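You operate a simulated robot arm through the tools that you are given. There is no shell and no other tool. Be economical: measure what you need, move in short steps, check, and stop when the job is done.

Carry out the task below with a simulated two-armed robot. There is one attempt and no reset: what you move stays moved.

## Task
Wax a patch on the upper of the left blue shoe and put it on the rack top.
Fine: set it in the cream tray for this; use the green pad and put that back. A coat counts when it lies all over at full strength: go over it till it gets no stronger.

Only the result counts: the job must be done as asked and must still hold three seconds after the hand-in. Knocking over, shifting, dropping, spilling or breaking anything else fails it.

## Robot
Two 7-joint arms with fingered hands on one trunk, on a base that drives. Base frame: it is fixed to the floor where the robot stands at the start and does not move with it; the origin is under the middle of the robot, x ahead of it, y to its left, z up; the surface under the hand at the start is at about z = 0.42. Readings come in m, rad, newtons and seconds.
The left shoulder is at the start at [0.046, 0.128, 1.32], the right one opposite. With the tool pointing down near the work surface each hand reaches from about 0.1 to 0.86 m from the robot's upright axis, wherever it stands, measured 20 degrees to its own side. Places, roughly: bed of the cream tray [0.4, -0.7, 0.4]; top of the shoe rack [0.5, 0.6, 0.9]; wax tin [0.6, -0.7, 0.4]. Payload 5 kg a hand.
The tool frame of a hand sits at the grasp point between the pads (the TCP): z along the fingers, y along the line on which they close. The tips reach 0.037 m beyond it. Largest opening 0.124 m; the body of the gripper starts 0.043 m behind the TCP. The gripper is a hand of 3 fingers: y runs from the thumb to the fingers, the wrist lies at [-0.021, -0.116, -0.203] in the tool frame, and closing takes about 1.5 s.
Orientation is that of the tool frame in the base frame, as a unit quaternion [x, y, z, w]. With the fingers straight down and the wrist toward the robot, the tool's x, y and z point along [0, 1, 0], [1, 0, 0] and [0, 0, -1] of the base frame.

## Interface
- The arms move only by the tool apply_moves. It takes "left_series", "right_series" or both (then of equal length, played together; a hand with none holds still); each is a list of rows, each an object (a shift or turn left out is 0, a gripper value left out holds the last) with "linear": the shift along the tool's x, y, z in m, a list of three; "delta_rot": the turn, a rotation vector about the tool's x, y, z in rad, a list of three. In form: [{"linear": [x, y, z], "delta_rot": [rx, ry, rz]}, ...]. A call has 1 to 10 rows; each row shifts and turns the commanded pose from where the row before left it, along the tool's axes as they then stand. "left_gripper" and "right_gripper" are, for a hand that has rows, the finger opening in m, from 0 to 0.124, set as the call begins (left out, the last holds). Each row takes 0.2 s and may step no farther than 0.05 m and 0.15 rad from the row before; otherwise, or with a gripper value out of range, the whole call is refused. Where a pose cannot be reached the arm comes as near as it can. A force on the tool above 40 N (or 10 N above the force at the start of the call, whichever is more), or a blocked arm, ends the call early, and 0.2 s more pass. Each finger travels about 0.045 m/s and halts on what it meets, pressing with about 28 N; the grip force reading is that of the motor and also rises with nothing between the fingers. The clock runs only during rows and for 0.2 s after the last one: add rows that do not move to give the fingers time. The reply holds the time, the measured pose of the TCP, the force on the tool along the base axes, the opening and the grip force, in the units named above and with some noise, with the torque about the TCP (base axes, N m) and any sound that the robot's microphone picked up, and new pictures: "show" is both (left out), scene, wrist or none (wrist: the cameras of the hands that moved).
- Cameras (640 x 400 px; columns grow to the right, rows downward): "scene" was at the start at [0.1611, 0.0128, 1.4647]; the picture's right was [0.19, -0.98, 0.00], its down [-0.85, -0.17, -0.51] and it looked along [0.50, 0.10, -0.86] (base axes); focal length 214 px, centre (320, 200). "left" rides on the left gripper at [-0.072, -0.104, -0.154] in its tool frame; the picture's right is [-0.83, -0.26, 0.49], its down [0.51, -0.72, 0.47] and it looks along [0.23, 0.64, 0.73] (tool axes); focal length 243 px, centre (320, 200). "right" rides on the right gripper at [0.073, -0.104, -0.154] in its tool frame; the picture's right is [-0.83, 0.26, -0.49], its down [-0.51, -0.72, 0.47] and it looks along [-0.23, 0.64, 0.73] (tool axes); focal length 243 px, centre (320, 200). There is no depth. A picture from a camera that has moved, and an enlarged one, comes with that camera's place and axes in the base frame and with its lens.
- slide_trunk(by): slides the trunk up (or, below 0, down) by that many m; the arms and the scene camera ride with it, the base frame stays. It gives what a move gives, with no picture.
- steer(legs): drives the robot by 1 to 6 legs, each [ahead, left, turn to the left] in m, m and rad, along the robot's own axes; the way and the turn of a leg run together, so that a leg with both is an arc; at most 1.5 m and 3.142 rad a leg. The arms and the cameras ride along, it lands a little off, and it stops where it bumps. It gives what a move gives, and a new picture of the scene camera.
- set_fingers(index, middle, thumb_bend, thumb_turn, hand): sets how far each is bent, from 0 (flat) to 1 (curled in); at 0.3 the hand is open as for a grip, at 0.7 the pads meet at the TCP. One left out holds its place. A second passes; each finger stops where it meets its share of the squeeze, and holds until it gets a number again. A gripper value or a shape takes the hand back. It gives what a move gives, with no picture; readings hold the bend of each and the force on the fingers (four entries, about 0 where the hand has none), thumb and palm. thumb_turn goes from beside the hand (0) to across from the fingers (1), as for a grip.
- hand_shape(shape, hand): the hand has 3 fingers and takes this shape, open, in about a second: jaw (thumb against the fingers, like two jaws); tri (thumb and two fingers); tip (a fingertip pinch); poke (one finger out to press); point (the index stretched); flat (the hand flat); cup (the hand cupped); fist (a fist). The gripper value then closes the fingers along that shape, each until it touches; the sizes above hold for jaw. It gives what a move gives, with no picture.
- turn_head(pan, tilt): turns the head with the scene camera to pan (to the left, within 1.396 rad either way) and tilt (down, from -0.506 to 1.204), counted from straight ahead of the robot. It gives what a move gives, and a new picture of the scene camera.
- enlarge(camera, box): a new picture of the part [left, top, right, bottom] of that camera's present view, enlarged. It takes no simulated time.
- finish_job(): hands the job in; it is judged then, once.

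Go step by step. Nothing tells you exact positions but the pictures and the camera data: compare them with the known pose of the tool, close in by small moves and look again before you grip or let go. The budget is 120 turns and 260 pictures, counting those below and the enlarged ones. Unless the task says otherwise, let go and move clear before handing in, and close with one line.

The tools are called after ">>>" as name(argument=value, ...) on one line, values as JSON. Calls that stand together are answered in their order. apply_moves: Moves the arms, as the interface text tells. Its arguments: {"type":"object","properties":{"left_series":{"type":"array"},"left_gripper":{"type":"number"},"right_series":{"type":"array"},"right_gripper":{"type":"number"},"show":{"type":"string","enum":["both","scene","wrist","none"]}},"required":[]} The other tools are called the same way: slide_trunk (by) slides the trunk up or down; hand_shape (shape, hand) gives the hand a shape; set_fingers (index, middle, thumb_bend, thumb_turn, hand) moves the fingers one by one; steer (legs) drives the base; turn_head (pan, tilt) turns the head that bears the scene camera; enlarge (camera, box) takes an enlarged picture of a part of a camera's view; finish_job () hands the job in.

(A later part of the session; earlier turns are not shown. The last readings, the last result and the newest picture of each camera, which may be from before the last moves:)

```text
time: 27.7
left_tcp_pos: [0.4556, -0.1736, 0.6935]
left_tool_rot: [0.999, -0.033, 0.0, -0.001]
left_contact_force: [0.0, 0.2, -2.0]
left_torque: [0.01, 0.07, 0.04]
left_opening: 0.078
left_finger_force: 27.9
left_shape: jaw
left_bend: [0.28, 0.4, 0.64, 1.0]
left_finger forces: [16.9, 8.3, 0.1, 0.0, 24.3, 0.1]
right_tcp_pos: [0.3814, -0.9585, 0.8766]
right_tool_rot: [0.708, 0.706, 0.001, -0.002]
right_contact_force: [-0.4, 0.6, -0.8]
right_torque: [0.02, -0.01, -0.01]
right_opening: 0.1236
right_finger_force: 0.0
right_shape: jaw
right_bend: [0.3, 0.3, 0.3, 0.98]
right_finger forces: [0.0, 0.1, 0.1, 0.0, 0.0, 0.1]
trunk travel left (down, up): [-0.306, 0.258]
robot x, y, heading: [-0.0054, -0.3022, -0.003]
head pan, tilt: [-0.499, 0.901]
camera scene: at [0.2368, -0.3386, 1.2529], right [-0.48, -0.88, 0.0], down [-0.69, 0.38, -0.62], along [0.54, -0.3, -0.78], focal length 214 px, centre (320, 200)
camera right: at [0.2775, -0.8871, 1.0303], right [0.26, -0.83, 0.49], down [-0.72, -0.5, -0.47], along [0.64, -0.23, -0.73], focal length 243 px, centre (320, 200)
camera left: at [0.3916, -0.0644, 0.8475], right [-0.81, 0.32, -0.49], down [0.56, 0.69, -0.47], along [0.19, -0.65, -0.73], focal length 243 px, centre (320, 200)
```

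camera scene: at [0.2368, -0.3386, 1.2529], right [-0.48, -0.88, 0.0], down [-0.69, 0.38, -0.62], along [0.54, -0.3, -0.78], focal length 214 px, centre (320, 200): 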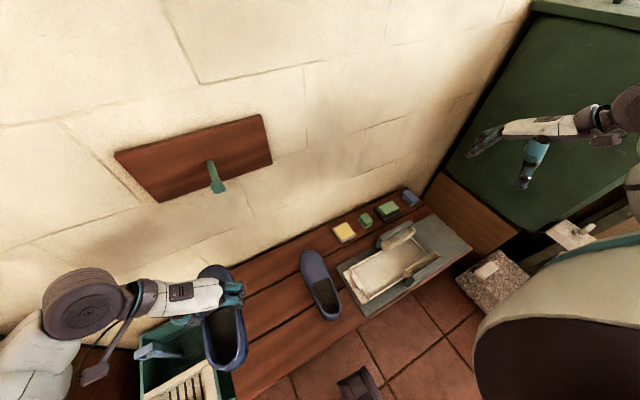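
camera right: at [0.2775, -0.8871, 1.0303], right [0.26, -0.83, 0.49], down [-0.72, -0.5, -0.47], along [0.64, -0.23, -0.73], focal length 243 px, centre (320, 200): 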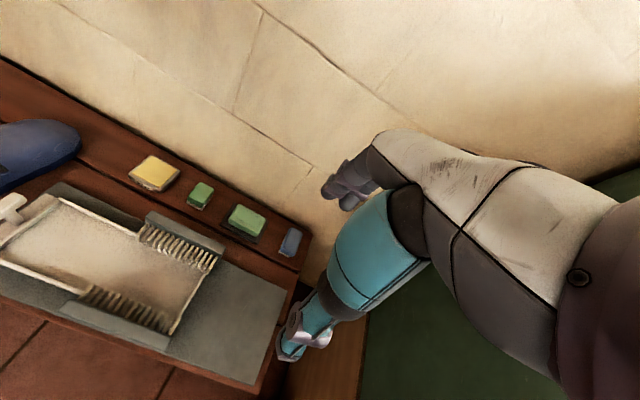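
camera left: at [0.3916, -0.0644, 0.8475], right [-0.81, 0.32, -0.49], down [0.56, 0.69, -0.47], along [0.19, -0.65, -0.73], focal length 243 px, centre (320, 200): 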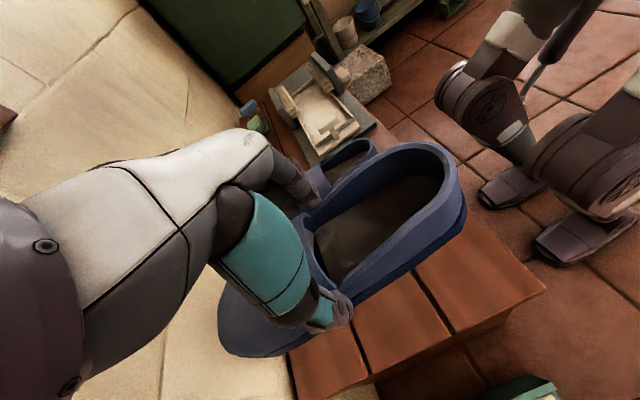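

Lifted level. Rotating the shoe so the toe points left (+y).

>>> apply_moves(left_series=[{"delta_rot": [0, 0, -0.15]}, {"delta_rot": [0, 0, -0.15]}, {"delta_rot": [0, 0, -0.15]}, {"delta_rot": [0, 0, -0.15]}, {"delta_rot": [0, 0, -0.15]}, {"delta_rot": [0, 0, -0.15]}, {"delta_rot": [0, 0, -0.15]}, {"delta_rot": [0, 0, -0.15]}, {"delta_rot": [0, 0, -0.15]}, {"delta_rot": [0, 0, -0.15]}], show="none")

>>> apply_moves(left_series=[{"delta_rot": [0, 0, -0.14]}, {"linear": [-0.05, 0, 0]}, {"linear": [-0.05, 0, 0]}, {"linear": [-0.05, 0, 0]}, {"linear": [-0.05, 0, 0]}, {"linear": [-0.05, 0, 0]}, {"linear": [-0.045, -0.02, 0]}, {"linear": [-0.045, -0.02, 0]}, {"linear": [-0.045, -0.02, 0]}, {}])

```text
time: 29.9
left_tcp_pos: [0.4716, -0.1762, 0.6814]
left_tool_rot: [0.754, 0.656, 0.001, -0.001]
left_contact_force: [0.3, 0.7, -2.3]
left_torque: [-0.05, 0.0, -0.03]
left_opening: 0.0777
left_finger_force: 27.4
left_shape: jaw
left_bend: [0.28, 0.4, 0.64, 1.0]
left_finger forces: [16.9, 8.3, 0.0, 0.0, 24.0, 0.1]
left hand out of reach, approached as far as the arm can: row 8, 9, 10
right_tcp_pos: [0.3816, -0.9591, 0.8765]
right_tool_rot: [0.708, 0.707, 0.001, -0.001]
right_contact_force: [0.1, -1.1, 0.5]
right_torque: [0.02, 0.0, 0.02]
right_opening: 0.1237
right_finger_force: 0.0
right_shape: jaw
right_bend: [0.3, 0.3, 0.3, 0.98]
right_finger forces: [0.1, 0.0, 0.0, 0.0, 0.1, 0.0]
trunk travel left (down, up): [-0.306, 0.258]
robot x, y, heading: [-0.0017, -0.3017, -0.003]
head pan, tilt: [-0.499, 0.901]
```

```text
time: 31.3
left_tcp_pos: [0.4975, -0.3288, 0.6508]
left_tool_rot: [0.711, 0.694, 0.1, -0.048]
left_contact_force: [0.0, -0.8, -2.9]
left_torque: [-0.05, -0.02, 0.0]
left_opening: 0.0773
left_finger_force: 27.5
left_shape: jaw
left_bend: [0.28, 0.41, 0.64, 0.99]
left_finger forces: [16.8, 8.2, 0.1, 0.0, 24.1, 0.0]
right_tcp_pos: [0.3825, -0.9591, 0.8745]
right_tool_rot: [0.708, 0.706, 0.0, -0.001]
right_contact_force: [-0.2, -0.5, -0.7]
right_torque: [0.06, 0.0, -0.01]
right_opening: 0.1238
right_finger_force: 0.2
right_shape: jaw
right_bend: [0.3, 0.3, 0.3, 0.98]
right_finger forces: [0.1, 0.0, 0.1, 0.0, 0.0, 0.0]
trunk travel left (down, up): [-0.306, 0.258]
robot x, y, heading: [-0.0024, -0.3016, -0.001]
head pan, tilt: [-0.499, 0.901]
stopped in row 6 (left hand): the arm was blocked; the commanded pose is now the measured one
camera scene: at [0.2376, -0.3392, 1.2511], right [-0.48, -0.88, 0.0], down [-0.69, 0.38, -0.62], along [0.54, -0.3, -0.78], focal length 214 px, centre (320, 200)
camera left: at [0.3809, -0.4281, 0.7777], right [-0.24, -0.7, -0.67], down [-0.67, 0.62, -0.4], along [0.7, 0.36, -0.62], focal length 243 px, centre (320, 200)
```

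scene: 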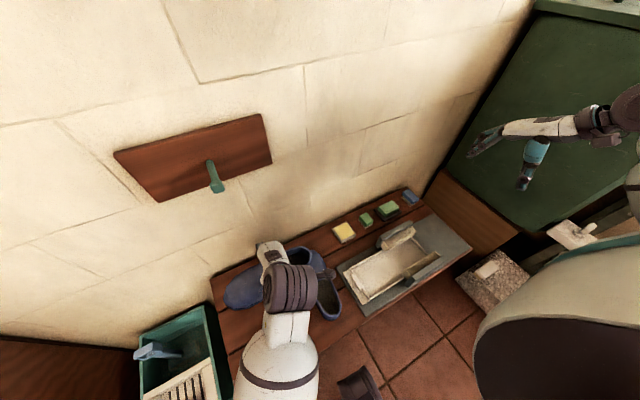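
left: 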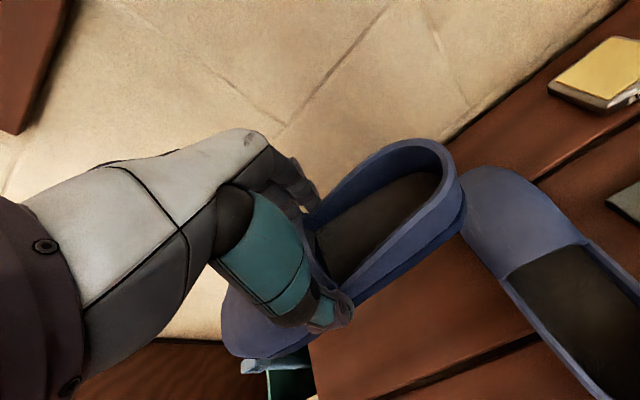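

The left arm is cramped at this stance, though the grip is intact. I'll bring the right hand in, then back the base off and shift it further right so the tray lies ahead of the left hand.

>>> apply_moves(right_series=[{"linear": [0.05, 0, 0]}, {"linear": [0.05, 0, 0]}, {"linear": [0.05, 0, 0]}, {"linear": [0.05, 0, 0]}], left_series=[{"linear": [0, 0, -0.03]}, {"linear": [0, 0, -0.03]}, {}, {}], show="none")

>>> steer(legs=[[-0.16, 0, 0]])

```text
time: 32.0
left_tcp_pos: [0.4944, -0.2831, 0.6808]
left_tool_rot: [0.713, 0.676, 0.161, -0.096]
left_contact_force: [0.3, -0.3, -2.3]
left_torque: [-0.09, 0.02, -0.01]
left_opening: 0.0773
left_finger_force: 27.9
left_shape: jaw
left_bend: [0.28, 0.41, 0.64, 0.99]
left_finger forces: [16.9, 8.1, 0.1, 0.0, 23.9, 0.0]
right_tcp_pos: [0.3825, -0.8497, 0.8759]
right_tool_rot: [0.708, 0.706, 0.001, 0.0]
right_contact_force: [-0.2, 0.0, 0.4]
right_torque: [0.0, -0.02, -0.04]
right_opening: 0.1239
right_finger_force: 0.3
right_shape: jaw
right_bend: [0.3, 0.3, 0.3, 0.97]
right_finger forces: [0.0, 0.0, 0.0, 0.0, 0.1, 0.0]
trunk travel left (down, up): [-0.306, 0.258]
robot x, y, heading: [-0.0043, -0.3015, -0.002]
head pan, tilt: [-0.499, 0.901]
stopped in row 3 (left hand): the arm was blocked; the commanded pose is now the measured one
```

```text
time: 33.4
left_tcp_pos: [0.3312, -0.2822, 0.6825]
left_tool_rot: [0.713, 0.676, 0.16, -0.098]
left_contact_force: [-0.8, 0.3, -3.3]
left_torque: [-0.08, 0.01, -0.02]
left_opening: 0.0771
left_finger_force: 28.0
left_shape: jaw
left_bend: [0.28, 0.41, 0.64, 0.99]
left_finger forces: [16.8, 8.0, 0.1, 0.0, 23.9, 0.0]
right_tcp_pos: [0.2216, -0.8499, 0.8768]
right_tool_rot: [0.708, 0.706, 0.0, 0.0]
right_contact_force: [-0.1, 0.3, -0.3]
right_torque: [-0.02, 0.0, -0.01]
right_opening: 0.1239
right_finger_force: 0.0
right_shape: jaw
right_bend: [0.3, 0.3, 0.3, 0.97]
right_finger forces: [0.0, 0.0, 0.1, 0.0, 0.0, 0.0]
trunk travel left (down, up): [-0.306, 0.258]
robot x, y, heading: [-0.1645, -0.297, 0.002]
head pan, tilt: [-0.499, 0.901]
camera scene: at [0.0761, -0.3374, 1.2531], right [-0.48, -0.88, 0.0], down [-0.69, 0.38, -0.62], along [0.54, -0.3, -0.78], focal length 214 px, centre (320, 200)
```

scene: 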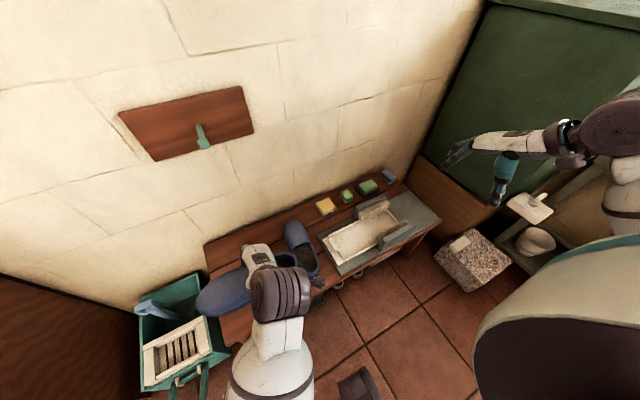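

Straightening the left hand by moving it forward into free space; also bringing the right hand in.

>>> apply_moves(left_series=[{"linear": [0, 0.04, -0.02]}, {"linear": [0, 0.04, 0], "delta_rot": [0.03, -0.122, -0.017]}, {"linear": [0, 0.03, 0], "delta_rot": [0.03, -0.122, -0.017]}, {"linear": [0, 0.03, 0], "delta_rot": [0.03, -0.122, -0.017]}, {}], right_series=[{"linear": [0.03, 0.02, 0]}, {"linear": [0.03, 0.02, 0]}, {"linear": [0.03, 0.02, 0]}, {"linear": [0.03, 0.02, 0]}, {}])

```text
time: 34.1
left_tcp_pos: [0.4232, -0.2418, 0.6856]
left_tool_rot: [0.709, 0.683, 0.141, -0.102]
left_contact_force: [-0.3, -0.5, -1.9]
left_torque: [-0.09, 0.02, -0.01]
left_opening: 0.0771
left_finger_force: 28.3
left_shape: jaw
left_bend: [0.28, 0.41, 0.64, 1.0]
left_finger forces: [17.4, 8.3, 0.0, 0.2, 24.5, 0.0]
right_tcp_pos: [0.2705, -0.7811, 0.8749]
right_tool_rot: [0.707, 0.707, 0.001, -0.002]
right_contact_force: [-0.3, -0.1, -0.1]
right_torque: [0.01, -0.03, -0.01]
right_opening: 0.1238
right_finger_force: 0.0
right_shape: jaw
right_bend: [0.3, 0.3, 0.3, 0.97]
right_finger forces: [0.1, 0.1, 0.0, 0.0, 0.1, 0.0]
trunk travel left (down, up): [-0.306, 0.258]
robot x, y, heading: [-0.159, -0.3048, -0.001]
head pan, tilt: [-0.499, 0.901]
stopped in row 3 (left hand): the arm was blocked; the commanded pose is now the measured one
camera scene: at [0.0781, -0.338, 1.2525], right [-0.48, -0.88, 0.0], down [-0.69, 0.38, -0.62], along [0.54, -0.3, -0.78], focal length 214 px, centre (320, 200)
camera right: at [0.1666, -0.7103, 1.0297], right [0.26, -0.83, 0.49], down [-0.72, -0.5, -0.47], along [0.64, -0.23, -0.73], focal length 243 px, centre (320, 200)
camera left: at [0.3097, -0.3563, 0.8007], right [-0.25, -0.6, -0.76], down [-0.68, 0.67, -0.31], along [0.69, 0.44, -0.58], focal length 243 px, centre (320, 200)
```

scene: 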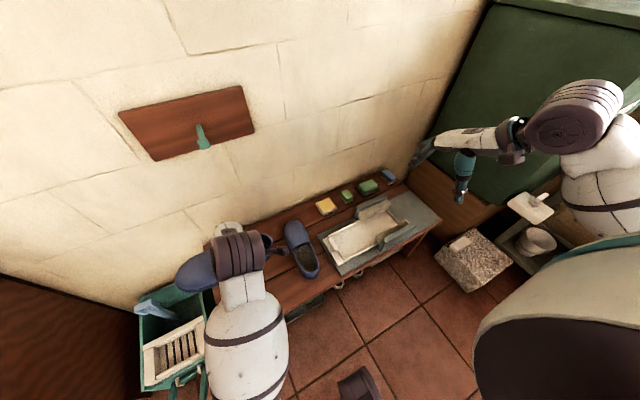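
right: 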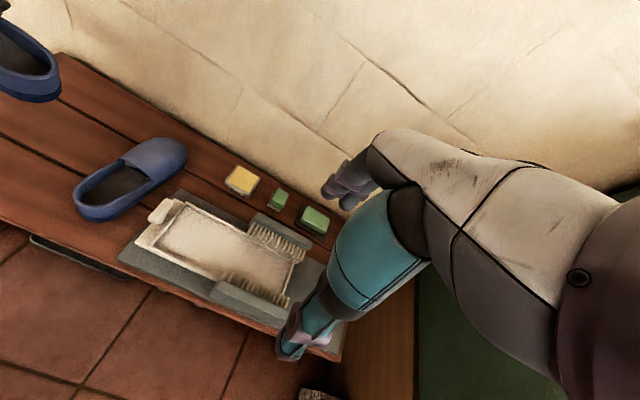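
left: 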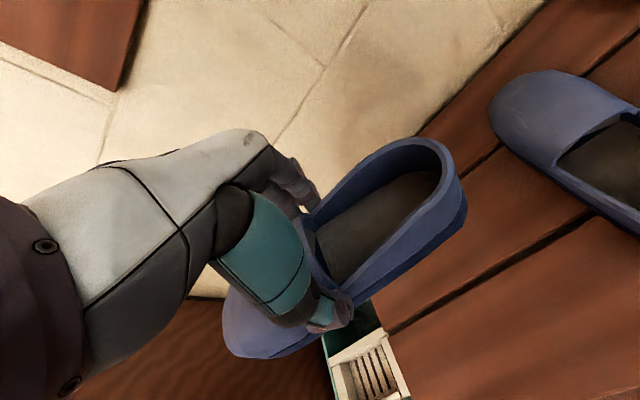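

The left wrist is at a limit because the trunk is low (forearm flat). I'll lower the right hand (keeping its elbow below the trousers), relax the left wrist turn, and raise the trunk.

>>> apply_moves(left_series=[{"delta_rot": [0, 0, 0.15]}, {"delta_rot": [0, 0, 0.15]}, {"delta_rot": [0, 0, 0.15]}, {}, {}], right_series=[{"linear": [0, 0.02, 0.04]}, {"linear": [0, 0.02, 0.04]}, {"linear": [0, 0.02, 0.04]}, {"linear": [0, 0, 0.04]}, {}], show="scene")

>>> slide_trunk(by=0.15)

>>> turn_head(pan=-0.4, tilt=0.75)

```text
time: 35.3
left_tcp_pos: [0.4211, -0.2396, 0.6846]
left_tool_rot: [0.844, 0.508, 0.113, -0.131]
left_contact_force: [-0.4, 0.7, -2.8]
left_torque: [-0.09, 0.05, -0.03]
left_opening: 0.0772
left_finger_force: 28.5
left_shape: jaw
left_bend: [0.28, 0.41, 0.64, 1.0]
left_finger forces: [17.5, 8.2, 0.1, 0.0, 24.5, 0.0]
right_tcp_pos: [0.33, -0.7797, 0.7162]
right_tool_rot: [0.707, 0.708, 0.001, 0.0]
right_contact_force: [-0.5, -0.3, 0.2]
right_torque: [-0.02, 0.02, -0.01]
right_opening: 0.1238
right_finger_force: 0.1
right_shape: jaw
right_bend: [0.3, 0.3, 0.3, 0.97]
right_finger forces: [0.0, 0.0, 0.0, 0.1, 0.0, 0.0]
trunk travel left (down, up): [-0.306, 0.258]
robot x, y, heading: [-0.1631, -0.297, 0.0]
head pan, tilt: [-0.499, 0.901]
camera scene: at [0.0772, -0.3367, 1.2529], right [-0.48, -0.88, 0.0], down [-0.69, 0.38, -0.62], along [0.54, -0.3, -0.78], focal length 214 px, centre (320, 200)
```

scene: 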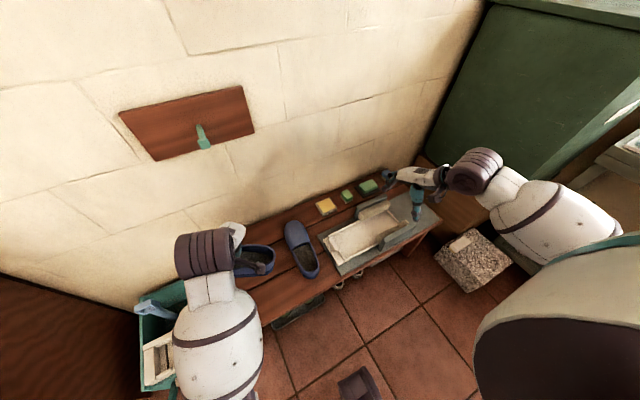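

```text
time: 37.1
left_tcp_pos: [0.4222, -0.2402, 0.8345]
left_tool_rot: [0.844, 0.508, 0.114, -0.133]
left_contact_force: [-0.1, -1.2, -3.0]
left_torque: [-0.03, 0.0, 0.0]
left_opening: 0.0772
left_finger_force: 27.9
left_shape: jaw
left_bend: [0.28, 0.41, 0.64, 1.0]
left_finger forces: [17.7, 8.1, 0.0, 0.1, 24.5, 0.0]
right_tcp_pos: [0.3297, -0.7794, 0.8659]
right_tool_rot: [0.707, 0.707, 0.002, -0.001]
right_contact_force: [0.6, 0.5, -0.3]
right_torque: [-0.01, -0.02, 0.02]
right_opening: 0.1239
right_finger_force: 0.1
right_shape: jaw
right_bend: [0.3, 0.3, 0.3, 0.97]
right_finger forces: [0.0, 0.1, 0.1, 0.0, 0.0, 0.0]
trunk travel left (down, up): [-0.456, 0.108]
robot x, y, heading: [-0.1592, -0.3026, -0.004]
head pan, tilt: [-0.499, 0.901]
```

```text
time: 37.8
left_tcp_pos: [0.4215, -0.2397, 0.8348]
left_tool_rot: [0.844, 0.508, 0.114, -0.131]
left_contact_force: [-1.1, 0.3, -3.2]
left_torque: [-0.13, 0.02, 0.0]
left_opening: 0.0771
left_finger_force: 27.6
left_shape: jaw
left_bend: [0.28, 0.41, 0.64, 1.0]
left_finger forces: [17.7, 8.1, 0.0, 0.1, 24.5, 0.1]
right_tcp_pos: [0.3301, -0.7805, 0.866]
right_tool_rot: [0.707, 0.707, 0.001, -0.002]
right_contact_force: [0.2, 0.2, -0.2]
right_torque: [0.04, -0.01, -0.02]
right_opening: 0.1241
right_finger_force: 0.0
right_shape: jaw
right_bend: [0.3, 0.3, 0.3, 0.97]
right_finger forces: [0.0, 0.0, 0.1, 0.0, 0.0, 0.0]
trunk travel left (down, up): [-0.456, 0.108]
robot x, y, heading: [-0.158, -0.2989, -0.004]
head pan, tilt: [-0.4, 0.75]
camera scene: at [0.0433, -0.3331, 1.4237], right [-0.39, -0.92, 0.0], down [-0.63, 0.27, -0.73], along [0.67, -0.29, -0.68], focal length 214 px, centre (320, 200)
```

scene: 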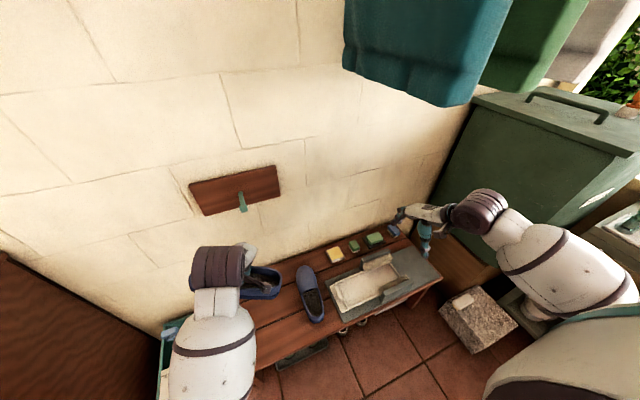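

Clearer view. I'll bring the right hand further in so it stays off the green cabinet, then drive right.

>>> apply_moves(right_series=[{"linear": [0.05, 0, 0]}, {"linear": [0.05, 0, 0]}, {"linear": [0.05, 0, 0]}, {"linear": [0.03, 0, 0]}, {}], show="none")

>>> steer(legs=[[0, -0.24, 0]])

```text
time: 39.0
left_tcp_pos: [0.4216, -0.2408, 0.8361]
left_tool_rot: [0.844, 0.508, 0.114, -0.132]
left_contact_force: [0.1, 0.0, -2.3]
left_torque: [-0.12, 0.04, -0.03]
left_opening: 0.0771
left_finger_force: 28.2
left_shape: jaw
left_bend: [0.28, 0.41, 0.64, 1.0]
left_finger forces: [17.6, 8.1, 0.1, 0.1, 24.6, 0.0]
right_tcp_pos: [0.328, -0.6001, 0.8669]
right_tool_rot: [0.708, 0.707, 0.002, -0.001]
right_contact_force: [0.6, -1.1, -0.3]
right_torque: [0.02, 0.01, -0.02]
right_opening: 0.1237
right_finger_force: 0.0
right_shape: jaw
right_bend: [0.3, 0.3, 0.3, 0.98]
right_finger forces: [0.0, 0.1, 0.1, 0.1, 0.0, 0.1]
trunk travel left (down, up): [-0.456, 0.108]
robot x, y, heading: [-0.1621, -0.2992, -0.002]
head pan, tilt: [-0.4, 0.75]
```

```text
time: 41.7
left_tcp_pos: [0.4209, -0.4788, 0.836]
left_tool_rot: [0.844, 0.508, 0.114, -0.132]
left_contact_force: [-0.6, -0.3, -3.0]
left_torque: [-0.1, 0.03, 0.04]
left_opening: 0.077
left_finger_force: 28.5
left_shape: jaw
left_bend: [0.28, 0.41, 0.64, 1.0]
left_finger forces: [17.6, 8.2, 0.0, 0.1, 24.5, 0.0]
right_tcp_pos: [0.3277, -0.8381, 0.8675]
right_tool_rot: [0.707, 0.707, 0.001, -0.002]
right_contact_force: [0.1, -0.6, -0.1]
right_torque: [0.02, 0.0, 0.02]
right_opening: 0.1238
right_finger_force: 0.1
right_shape: jaw
right_bend: [0.3, 0.3, 0.3, 0.98]
right_finger forces: [0.0, 0.0, 0.0, 0.0, 0.1, 0.0]
trunk travel left (down, up): [-0.456, 0.108]
robot x, y, heading: [-0.1585, -0.5396, -0.001]
head pan, tilt: [-0.4, 0.75]
camera scene: at [0.0428, -0.5719, 1.4238], right [-0.39, -0.92, 0.0], down [-0.63, 0.27, -0.73], along [0.67, -0.29, -0.68], focal length 214 px, centre (320, 200)
```

scene: 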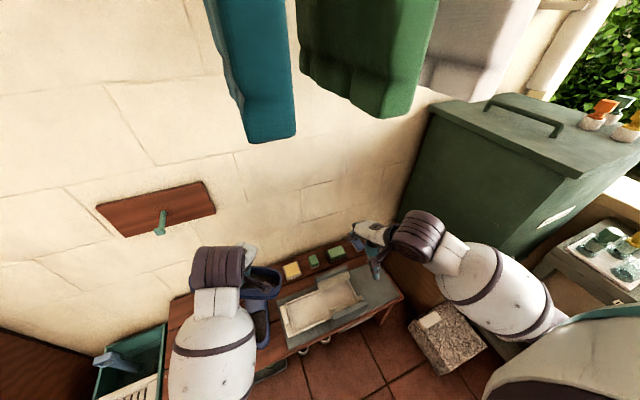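

Now untwist the left hand to the default orientation (toe to +y).

>>> apply_moves(left_series=[{"delta_rot": [-0.0065, -0.088, -0.12]}, {"delta_rot": [-0.0065, -0.088, -0.12]}, {"delta_rot": [-0.0065, -0.088, -0.12]}, {"delta_rot": [-0.0065, -0.088, -0.12]}, {}], show="scene")

```text
time: 42.9
left_tcp_pos: [0.422, -0.4787, 0.8352]
left_tool_rot: [0.708, 0.706, 0.001, 0.001]
left_contact_force: [-0.9, -0.8, -3.0]
left_torque: [-0.06, -0.01, -0.03]
left_opening: 0.077
left_finger_force: 28.2
left_shape: jaw
left_bend: [0.28, 0.41, 0.64, 1.0]
left_finger forces: [17.5, 7.9, 0.0, 0.0, 24.7, 0.1]
right_tcp_pos: [0.3285, -0.8393, 0.8673]
right_tool_rot: [0.707, 0.707, 0.001, -0.001]
right_contact_force: [0.1, 0.5, -0.4]
right_torque: [-0.07, 0.04, -0.03]
right_opening: 0.1237
right_finger_force: 0.1
right_shape: jaw
right_bend: [0.3, 0.3, 0.3, 0.98]
right_finger forces: [0.0, 0.0, 0.1, 0.0, 0.0, 0.0]
trunk travel left (down, up): [-0.456, 0.108]
robot x, y, heading: [-0.1616, -0.5365, 0.001]
head pan, tilt: [-0.4, 0.75]
camera scene: at [0.0431, -0.5717, 1.4238], right [-0.39, -0.92, 0.0], down [-0.63, 0.27, -0.73], along [0.67, -0.29, -0.68], focal length 214 px, centre (320, 200)
```

scene: 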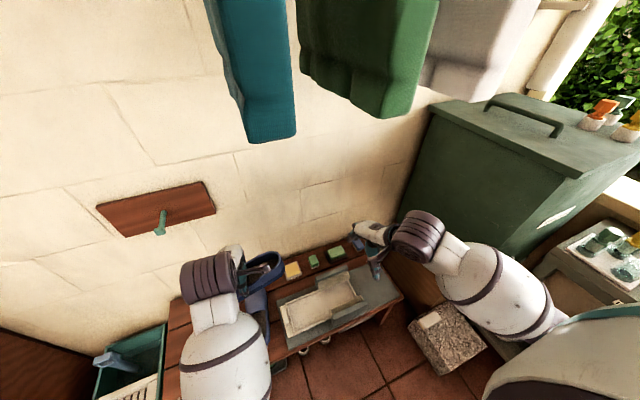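

Orientation fixed. I'll zoom on the tray and shoe for exact placement.

>>> enlarge(camera="scene", box=[220, 225, 420, 350])

>>> apply_moves(right_series=[{"linear": [-0.04, 0, 0]}, {"linear": [-0.04, 0, 0]}, {"linear": [-0.03, 0, 0]}, {}], left_series=[{"linear": [-0.03, -0.01, 0]}, {"linear": [-0.03, -0.01, 0]}, {"linear": [-0.03, -0.01, 0]}, {}])

```text
3.20 times, centred on (320, 288) of scene
camera zoom: at [0.0431, -0.5717, 1.4238], right [-0.39, -0.92, 0.0], down [-0.63, 0.27, -0.73], along [0.67, -0.29, -0.68], focal length 686 px, centre (320, -80)
```

zoom: 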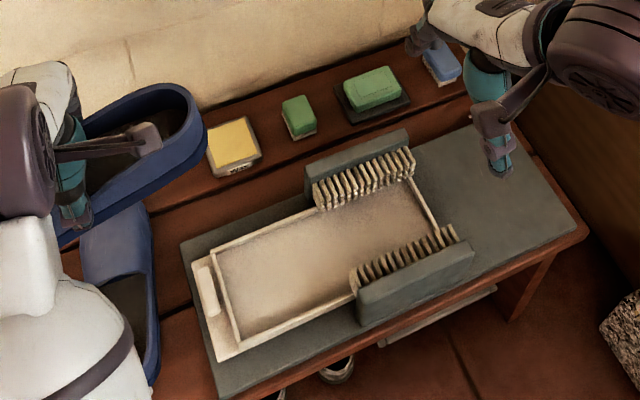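

```text
time: 43.9
left_tcp_pos: [0.3927, -0.568, 0.8351]
left_tool_rot: [0.708, 0.706, 0.0, 0.001]
left_contact_force: [-0.1, 0.9, -3.4]
left_torque: [-0.07, -0.01, -0.01]
left_opening: 0.0771
left_finger_force: 28.0
left_shape: jaw
left_bend: [0.28, 0.41, 0.64, 1.0]
left_finger forces: [17.5, 8.0, 0.1, 0.1, 24.6, 0.1]
right_tcp_pos: [0.3285, -0.9479, 0.8674]
right_tool_rot: [0.707, 0.707, 0.0, -0.001]
right_contact_force: [0.4, 0.8, -0.5]
right_torque: [-0.02, 0.0, 0.01]
right_opening: 0.1236
right_finger_force: 0.1
right_shape: jaw
right_bend: [0.3, 0.3, 0.3, 0.97]
right_finger forces: [0.0, 0.1, 0.0, 0.1, 0.0, 0.0]
trunk travel left (down, up): [-0.456, 0.108]
robot x, y, heading: [-0.1614, -0.5382, -0.001]
head pan, tilt: [-0.4, 0.75]
camera scene: at [0.0433, -0.5712, 1.4238], right [-0.39, -0.92, 0.0], down [-0.63, 0.27, -0.73], along [0.67, -0.29, -0.68], focal length 214 px, centre (320, 200)
camera right: at [0.2246, -0.8772, 1.0208], right [0.26, -0.83, 0.49], down [-0.72, -0.51, -0.47], along [0.64, -0.23, -0.73], focal length 243 px, centre (320, 200)
camera left: at [0.2878, -0.6399, 0.9875], right [-0.26, -0.83, -0.49], down [-0.72, 0.51, -0.47], along [0.64, 0.23, -0.73], focal length 243 px, centre (320, 200)
```

scene: 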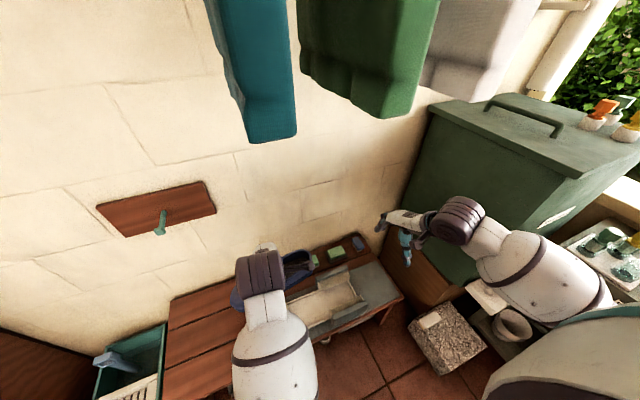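
right: 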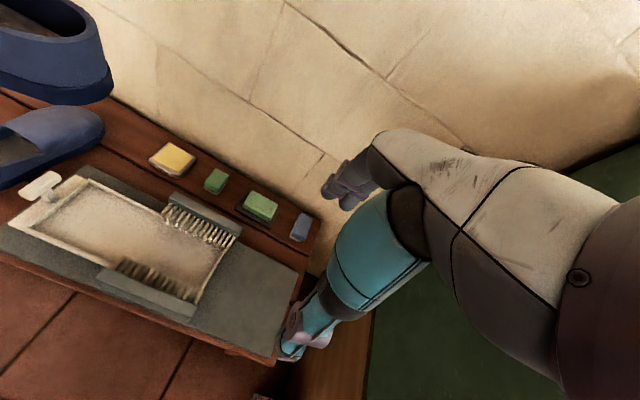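
left: 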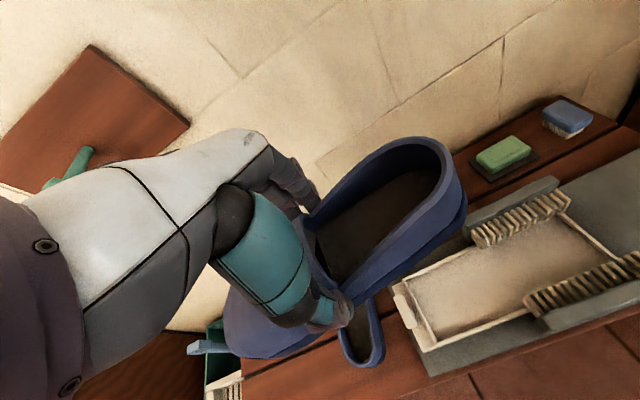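

Tray inside spans about x .335–.45, y -.58…-.90. Moving the shoe over it at height and comparing.

>>> apply_moves(left_series=[{"linear": [-0.045, 0, 0.02]}, {"linear": [-0.045, 0, 0.02]}, {"linear": [-0.045, 0, 0.03]}, {"linear": [-0.032, 0, 0.03]}, {"linear": [0, 0, 0.04]}, {"linear": [0, 0, 0.04]}, {}])

>>> enlarge(camera="right", box=[0, 50, 320, 400])

```text
refused: row 3 steps farther than a row can; nothing moved
```

```text
1.14 times, centred on (160, 225) of right
camera zoom: at [0.2246, -0.8772, 1.0208], right [0.26, -0.83, 0.49], down [-0.72, -0.51, -0.47], along [0.64, -0.23, -0.73], focal length 277 px, centre (503, 171)
```

zoom: 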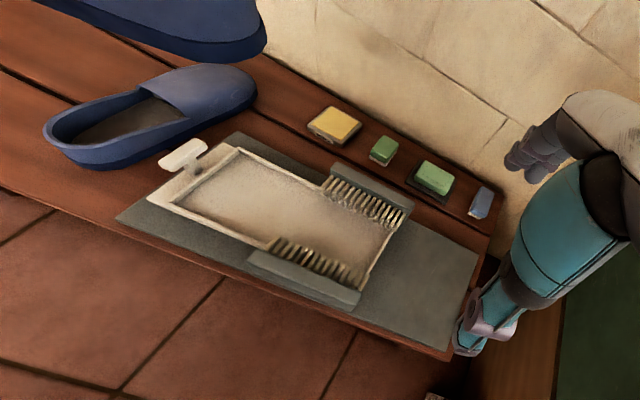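

>>> apply_moves(left_series=[{"linear": [-0.042, 0, 0.02]}, {"linear": [-0.042, 0, 0.02]}, {"linear": [-0.042, 0, 0.02]}, {"linear": [-0.041, 0, 0.02]}, {"linear": [0, 0, 0.05]}, {"linear": [0, 0, 0.05]}, {}])

>>> enlarge(camera="right", box=[0, 100, 320, 300])

```text
time: 45.5
left_tcp_pos: [0.3905, -0.7369, 0.6539]
left_tool_rot: [0.707, 0.707, 0.001, -0.001]
left_contact_force: [0.1, 0.4, -2.6]
left_torque: [-0.05, 0.02, 0.02]
left_opening: 0.0769
left_finger_force: 27.9
left_shape: jaw
left_bend: [0.73, 0.41, 0.64, 1.0]
left_finger forces: [17.2, 7.8, 0.0, 0.0, 24.6, 0.1]
right_tcp_pos: [0.3292, -0.9497, 0.8673]
right_tool_rot: [0.707, 0.707, 0.001, -0.002]
right_contact_force: [-0.2, -1.0, 0.2]
right_torque: [0.0, -0.03, 0.01]
right_opening: 0.1237
right_finger_force: 0.1
right_shape: jaw
right_bend: [0.3, 0.3, 0.3, 0.97]
right_finger forces: [0.0, 0.1, 0.1, 0.0, 0.0, 0.0]
trunk travel left (down, up): [-0.456, 0.108]
robot x, y, heading: [-0.1611, -0.5398, -0.003]
head pan, tilt: [-0.4, 0.75]
camera scene: at [0.0427, -0.5722, 1.4239], right [-0.39, -0.92, 0.0], down [-0.63, 0.27, -0.73], along [0.67, -0.29, -0.68], focal length 214 px, centre (320, 200)
camera left: at [0.2866, -0.808, 0.8077], right [-0.26, -0.83, -0.49], down [-0.72, 0.51, -0.47], along [0.64, 0.23, -0.73], focal length 243 px, centre (320, 200)
```

scene: 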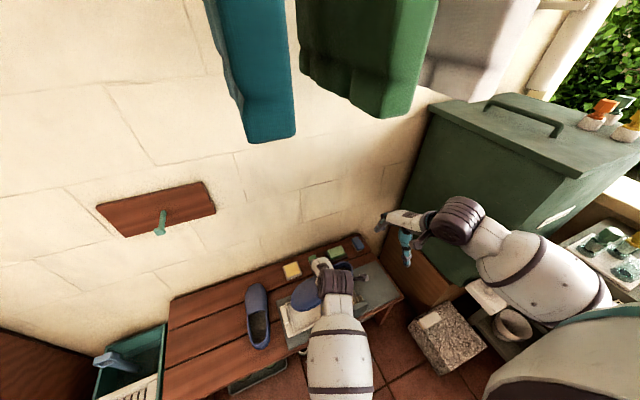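
left: 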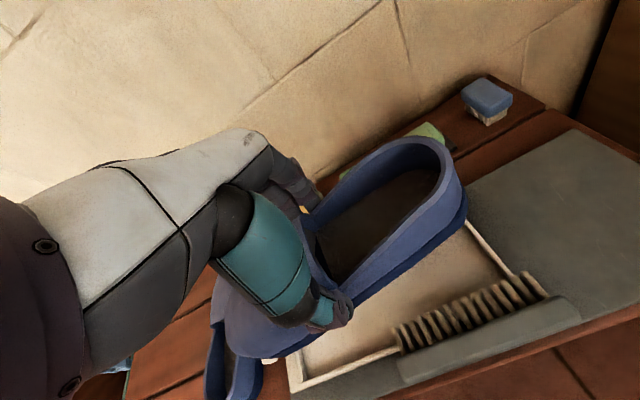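

```text
2.00 times, centred on (160, 200) of right
camera zoom: at [0.2241, -0.8777, 1.0207], right [0.26, -0.83, 0.49], down [-0.72, -0.51, -0.47], along [0.64, -0.23, -0.73], focal length 485 px, centre (640, 200)
```

zoom: 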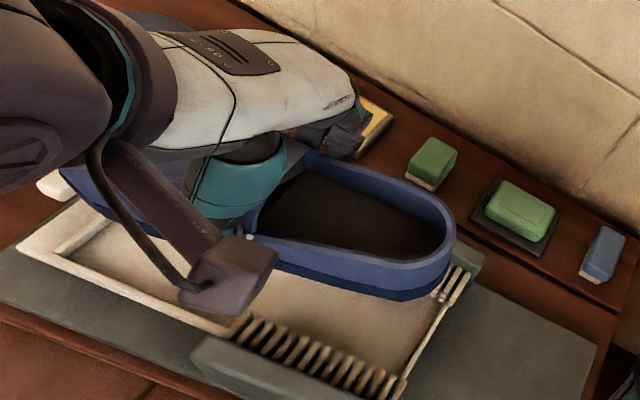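

Shoe looks well centred over the tray. Lowering partway and checking from the right camera.

>>> apply_moves(left_series=[{"linear": [0, 0, 0.045]}, {"linear": [0, 0, 0.045]}, {}], show="wrist")

>>> enlarge(camera="right", box=[0, 130, 320, 330])

>>> enlarge(camera="scene", box=[240, 240, 400, 340])

```text
time: 46.3
left_tcp_pos: [0.3901, -0.7371, 0.5643]
left_tool_rot: [0.708, 0.707, 0.0, 0.0]
left_contact_force: [0.4, 0.6, -1.9]
left_torque: [-0.09, -0.04, 0.05]
left_opening: 0.077
left_finger_force: 28.0
left_shape: jaw
left_bend: [0.73, 0.41, 0.64, 1.0]
left_finger forces: [17.0, 7.7, 0.1, 0.0, 24.5, 0.0]
right_tcp_pos: [0.3284, -0.9489, 0.8661]
right_tool_rot: [0.707, 0.707, 0.001, -0.001]
right_contact_force: [0.5, 0.3, -0.1]
right_torque: [0.0, -0.02, 0.02]
right_opening: 0.1239
right_finger_force: 0.0
right_shape: jaw
right_bend: [0.3, 0.3, 0.3, 0.97]
right_finger forces: [0.0, 0.0, 0.1, 0.1, 0.1, 0.1]
trunk travel left (down, up): [-0.456, 0.108]
robot x, y, heading: [-0.1614, -0.5407, 0.001]
head pan, tilt: [-0.4, 0.75]
camera left: at [0.2868, -0.8075, 0.7176], right [-0.26, -0.83, -0.49], down [-0.72, 0.51, -0.47], along [0.64, 0.23, -0.73], focal length 243 px, centre (320, 200)
```

left: 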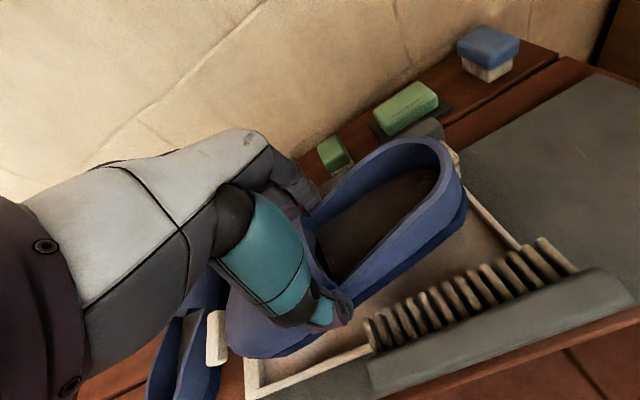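

```text
2.00 times, centred on (160, 230) of right
camera zoom: at [0.224, -0.8776, 1.0208], right [0.26, -0.83, 0.49], down [-0.72, -0.51, -0.47], along [0.64, -0.23, -0.73], focal length 485 px, centre (640, 140)
```

zoom: 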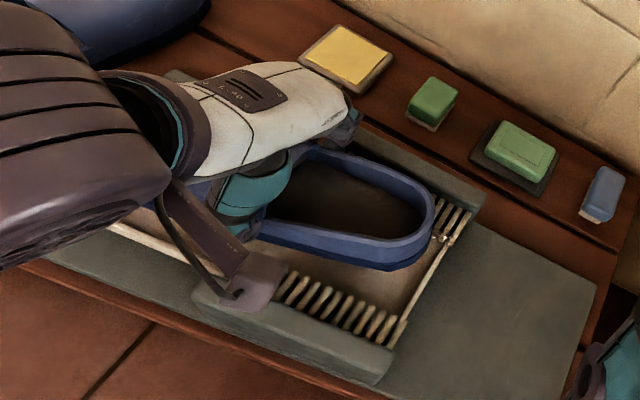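

```text
4.00 times, centred on (320, 290) of scene
camera zoom: at [0.0425, -0.5721, 1.4239], right [-0.39, -0.92, 0.0], down [-0.63, 0.27, -0.73], along [0.67, -0.29, -0.68], focal length 858 px, centre (320, -160)
```

zoom: 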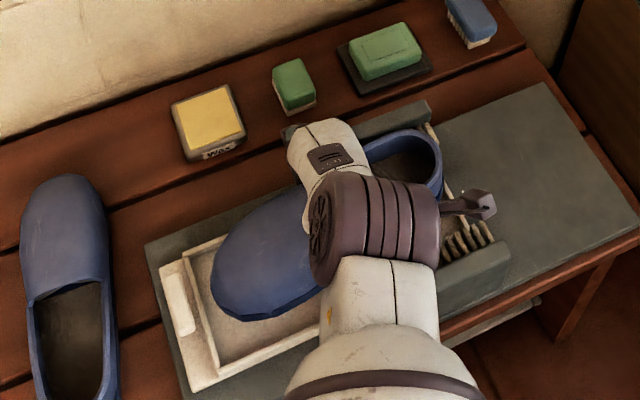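

Shift +0.01 m in x, then lower in small steps watching force.

>>> apply_moves(left_series=[{"linear": [0, 0.01, 0]}, {"linear": [0, 0, 0.02]}, {"linear": [0, 0, 0.02]}, {"linear": [0, 0, 0.01]}, {}], show="wrist")

>>> enlarge(camera="right", box=[0, 130, 320, 330])

>>> enlarge(camera="scene", box=[240, 240, 400, 340])

```text
time: 47.1
left_tcp_pos: [0.4009, -0.7394, 0.5363]
left_tool_rot: [0.708, 0.706, 0.002, 0.005]
left_contact_force: [-24.3, 8.4, 23.9]
left_torque: [-0.12, -1.18, 0.3]
left_opening: 0.0758
left_finger_force: 28.0
left_shape: jaw
left_bend: [0.73, 0.43, 0.62, 1.0]
left_finger forces: [63.4, 6.0, 0.1, 0.0, 32.4, 0.0]
right_tcp_pos: [0.3249, -0.9477, 0.8684]
right_tool_rot: [0.708, 0.706, 0.001, -0.001]
right_contact_force: [0.4, -0.4, 0.5]
right_torque: [0.02, 0.02, -0.02]
right_opening: 0.1239
right_finger_force: 0.0
right_shape: jaw
right_bend: [0.3, 0.3, 0.3, 0.97]
right_finger forces: [0.1, 0.1, 0.0, 0.1, 0.1, 0.0]
trunk travel left (down, up): [-0.456, 0.108]
robot x, y, heading: [-0.1655, -0.5367, -0.001]
head pan, tilt: [-0.4, 0.75]
stopped in row 3 (left hand): the force on the tool passed its limit at 54 N (the readings are from after the stop); the commanded pose is now the measured one
camera left: at [0.296, -0.8099, 0.6888], right [-0.26, -0.83, -0.49], down [-0.71, 0.51, -0.48], along [0.65, 0.23, -0.73], focal length 243 px, centre (320, 200)
```

left: 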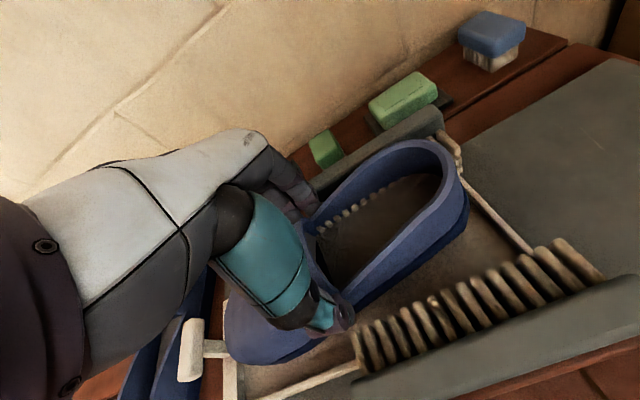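

```text
2.00 times, centred on (160, 230) of right
camera zoom: at [0.2213, -0.8767, 1.022], right [0.26, -0.83, 0.49], down [-0.72, -0.51, -0.47], along [0.64, -0.23, -0.73], focal length 485 px, centre (640, 140)
```

zoom: 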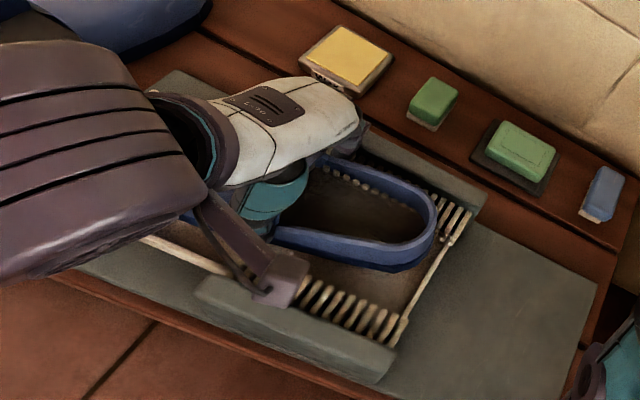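

```text
4.00 times, centred on (320, 290) of scene
camera zoom: at [0.039, -0.5709, 1.4245], right [-0.39, -0.92, 0.0], down [-0.63, 0.27, -0.73], along [0.67, -0.29, -0.68], focal length 858 px, centre (320, -160)
```

zoom: 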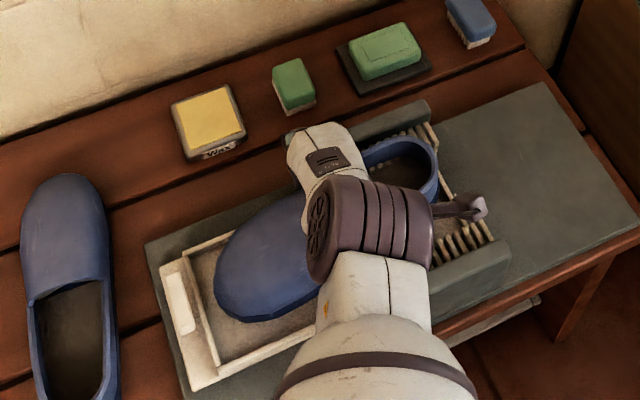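

The index finger hit the back brush wing. The shoe must be gripped nearer the toe, clear of the wings, so I'll lift it, set it back at its bench spot and regrip about 4 cm further forward.

>>> apply_moves(left_series=[{"linear": [0, -0.008, -0.02]}, {"linear": [0, 0, -0.04]}, {"linear": [0, 0, -0.05]}, {"linear": [0, 0, -0.05]}, {"linear": [0.05, 0, 0]}, {"linear": [0.05, 0, 0]}, {"linear": [0.05, 0, 0]}, {"linear": [0.05, 0, 0]}, {"linear": [0.05, 0, 0]}, {"linear": [0.05, 0, 0]}], show="scene")

>>> enlarge(camera="right", box=[0, 130, 320, 330])

```text
time: 49.3
left_tcp_pos: [0.3975, -0.4405, 0.6962]
left_tool_rot: [0.708, 0.706, 0.0, 0.008]
left_contact_force: [-0.8, 0.8, -2.0]
left_torque: [-0.05, -0.02, 0.02]
left_opening: 0.0763
left_finger_force: 28.3
left_shape: jaw
left_bend: [0.73, 0.42, 0.63, 1.0]
left_finger forces: [18.0, 7.7, 0.1, 0.1, 26.8, 0.0]
right_tcp_pos: [0.3286, -0.9472, 0.8682]
right_tool_rot: [0.708, 0.706, 0.001, 0.0]
right_contact_force: [-0.3, 1.2, 0.0]
right_torque: [0.01, 0.03, -0.02]
right_opening: 0.1238
right_finger_force: 0.1
right_shape: jaw
right_bend: [0.3, 0.3, 0.3, 0.97]
right_finger forces: [0.1, 0.0, 0.1, 0.1, 0.0, 0.0]
trunk travel left (down, up): [-0.456, 0.108]
robot x, y, heading: [-0.1598, -0.5404, -0.005]
head pan, tilt: [-0.4, 0.75]
camera scene: at [0.0426, -0.5702, 1.4243], right [-0.39, -0.92, 0.0], down [-0.63, 0.27, -0.73], along [0.67, -0.29, -0.68], focal length 214 px, centre (320, 200)
```

scene: 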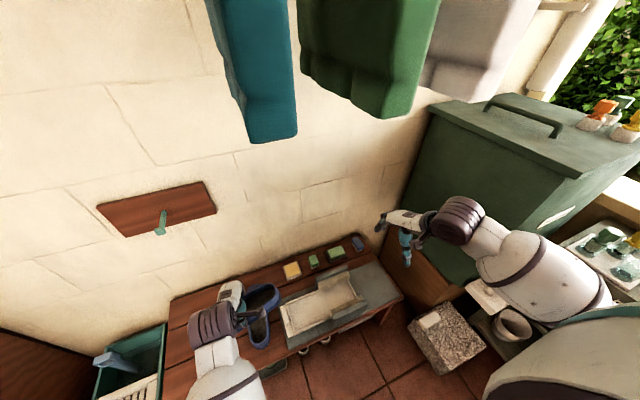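

```text
2.00 times, centred on (160, 230) of right
camera zoom: at [0.2241, -0.8763, 1.0217], right [0.26, -0.83, 0.49], down [-0.72, -0.51, -0.47], along [0.64, -0.23, -0.73], focal length 485 px, centre (640, 140)
```

zoom: 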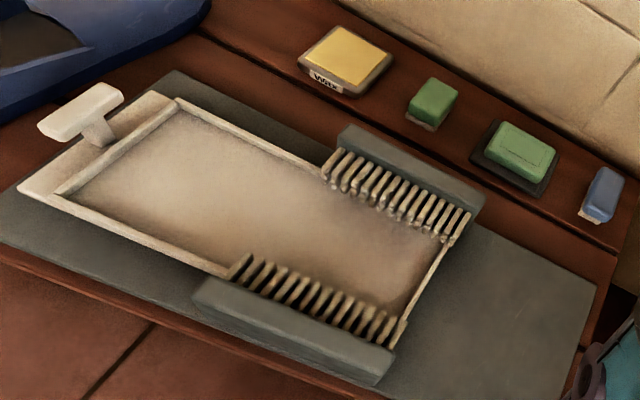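

Fixture seen clearly: bristle gap x≈.337–.432. Continuing left and turning the toe forward again.

>>> apply_moves(left_series=[{"linear": [0.048, 0.01, 0]}, {"linear": [0.048, 0.01, 0]}, {"linear": [0.048, 0.01, 0]}, {"linear": [0.048, 0.01, 0]}, {"linear": [0.048, 0.01, 0]}, {"delta_rot": [0, 0, 0.15]}, {"delta_rot": [0, 0, 0.15]}, {"delta_rot": [0, 0, 0.15]}, {"delta_rot": [0, 0, 0.15]}, {"delta_rot": [0, 0, 0.15]}], show="none")

>>> apply_moves(left_series=[{"delta_rot": [0, 0, 0.15]}, {"delta_rot": [0, 0, 0.15]}, {"delta_rot": [0, 0, 0.15]}, {"delta_rot": [0, 0, 0.15]}, {"delta_rot": [0, 0, 0.15]}, {}])

```text
time: 51.5
left_tcp_pos: [0.4459, -0.1996, 0.6916]
left_tool_rot: [0.918, 0.397, 0.003, 0.002]
left_contact_force: [0.0, -0.8, -3.0]
left_torque: [-0.04, 0.04, 0.02]
left_opening: 0.076
left_finger_force: 28.1
left_shape: jaw
left_bend: [0.73, 0.42, 0.63, 1.0]
left_finger forces: [17.9, 7.3, 0.0, 0.1, 26.5, 0.1]
right_tcp_pos: [0.3284, -0.9485, 0.8661]
right_tool_rot: [0.708, 0.707, 0.001, -0.001]
right_contact_force: [0.1, -0.3, -0.7]
right_torque: [0.0, 0.01, -0.03]
right_opening: 0.1237
right_finger_force: 0.0
right_shape: jaw
right_bend: [0.3, 0.3, 0.3, 0.97]
right_finger forces: [0.1, 0.1, 0.0, 0.0, 0.0, 0.0]
trunk travel left (down, up): [-0.456, 0.108]
robot x, y, heading: [-0.1582, -0.5349, -0.002]
head pan, tilt: [-0.4, 0.75]
```

```text
time: 52.9
left_tcp_pos: [0.4443, -0.1986, 0.6918]
left_tool_rot: [0.999, 0.033, 0.004, 0.002]
left_contact_force: [-0.4, -0.2, -2.5]
left_torque: [-0.04, 0.04, 0.0]
left_opening: 0.0763
left_finger_force: 27.7
left_shape: jaw
left_bend: [0.73, 0.42, 0.63, 1.0]
left_finger forces: [17.7, 7.4, 0.0, 0.0, 26.6, 0.1]
right_tcp_pos: [0.3289, -0.9484, 0.8661]
right_tool_rot: [0.708, 0.706, 0.001, -0.001]
right_contact_force: [-0.7, -0.3, -0.1]
right_torque: [-0.01, 0.03, -0.02]
right_opening: 0.1239
right_finger_force: 0.0
right_shape: jaw
right_bend: [0.3, 0.3, 0.3, 0.97]
right_finger forces: [0.1, 0.1, 0.0, 0.0, 0.0, 0.0]
trunk travel left (down, up): [-0.456, 0.108]
robot x, y, heading: [-0.161, -0.5347, -0.001]
head pan, tilt: [-0.4, 0.75]
camera scene: at [0.0422, -0.5719, 1.4239], right [-0.39, -0.92, 0.0], down [-0.63, 0.27, -0.73], along [0.67, -0.29, -0.68], focal length 214 px, centre (320, 200)
camera left: at [0.3657, -0.0984, 0.845], right [-0.84, 0.2, -0.5], down [0.46, 0.75, -0.47], along [0.28, -0.63, -0.73], focal length 243 px, centre (320, 200)
```

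scene: 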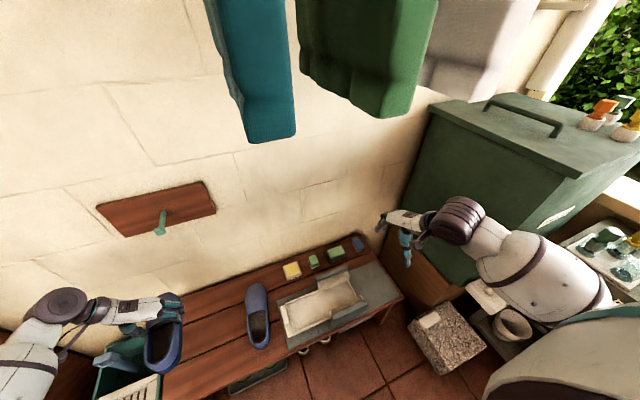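
left: 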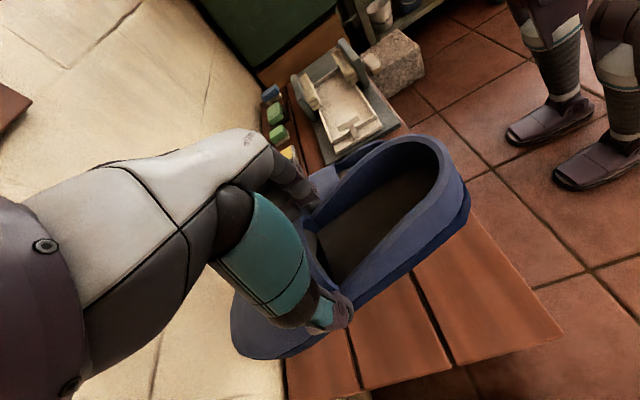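

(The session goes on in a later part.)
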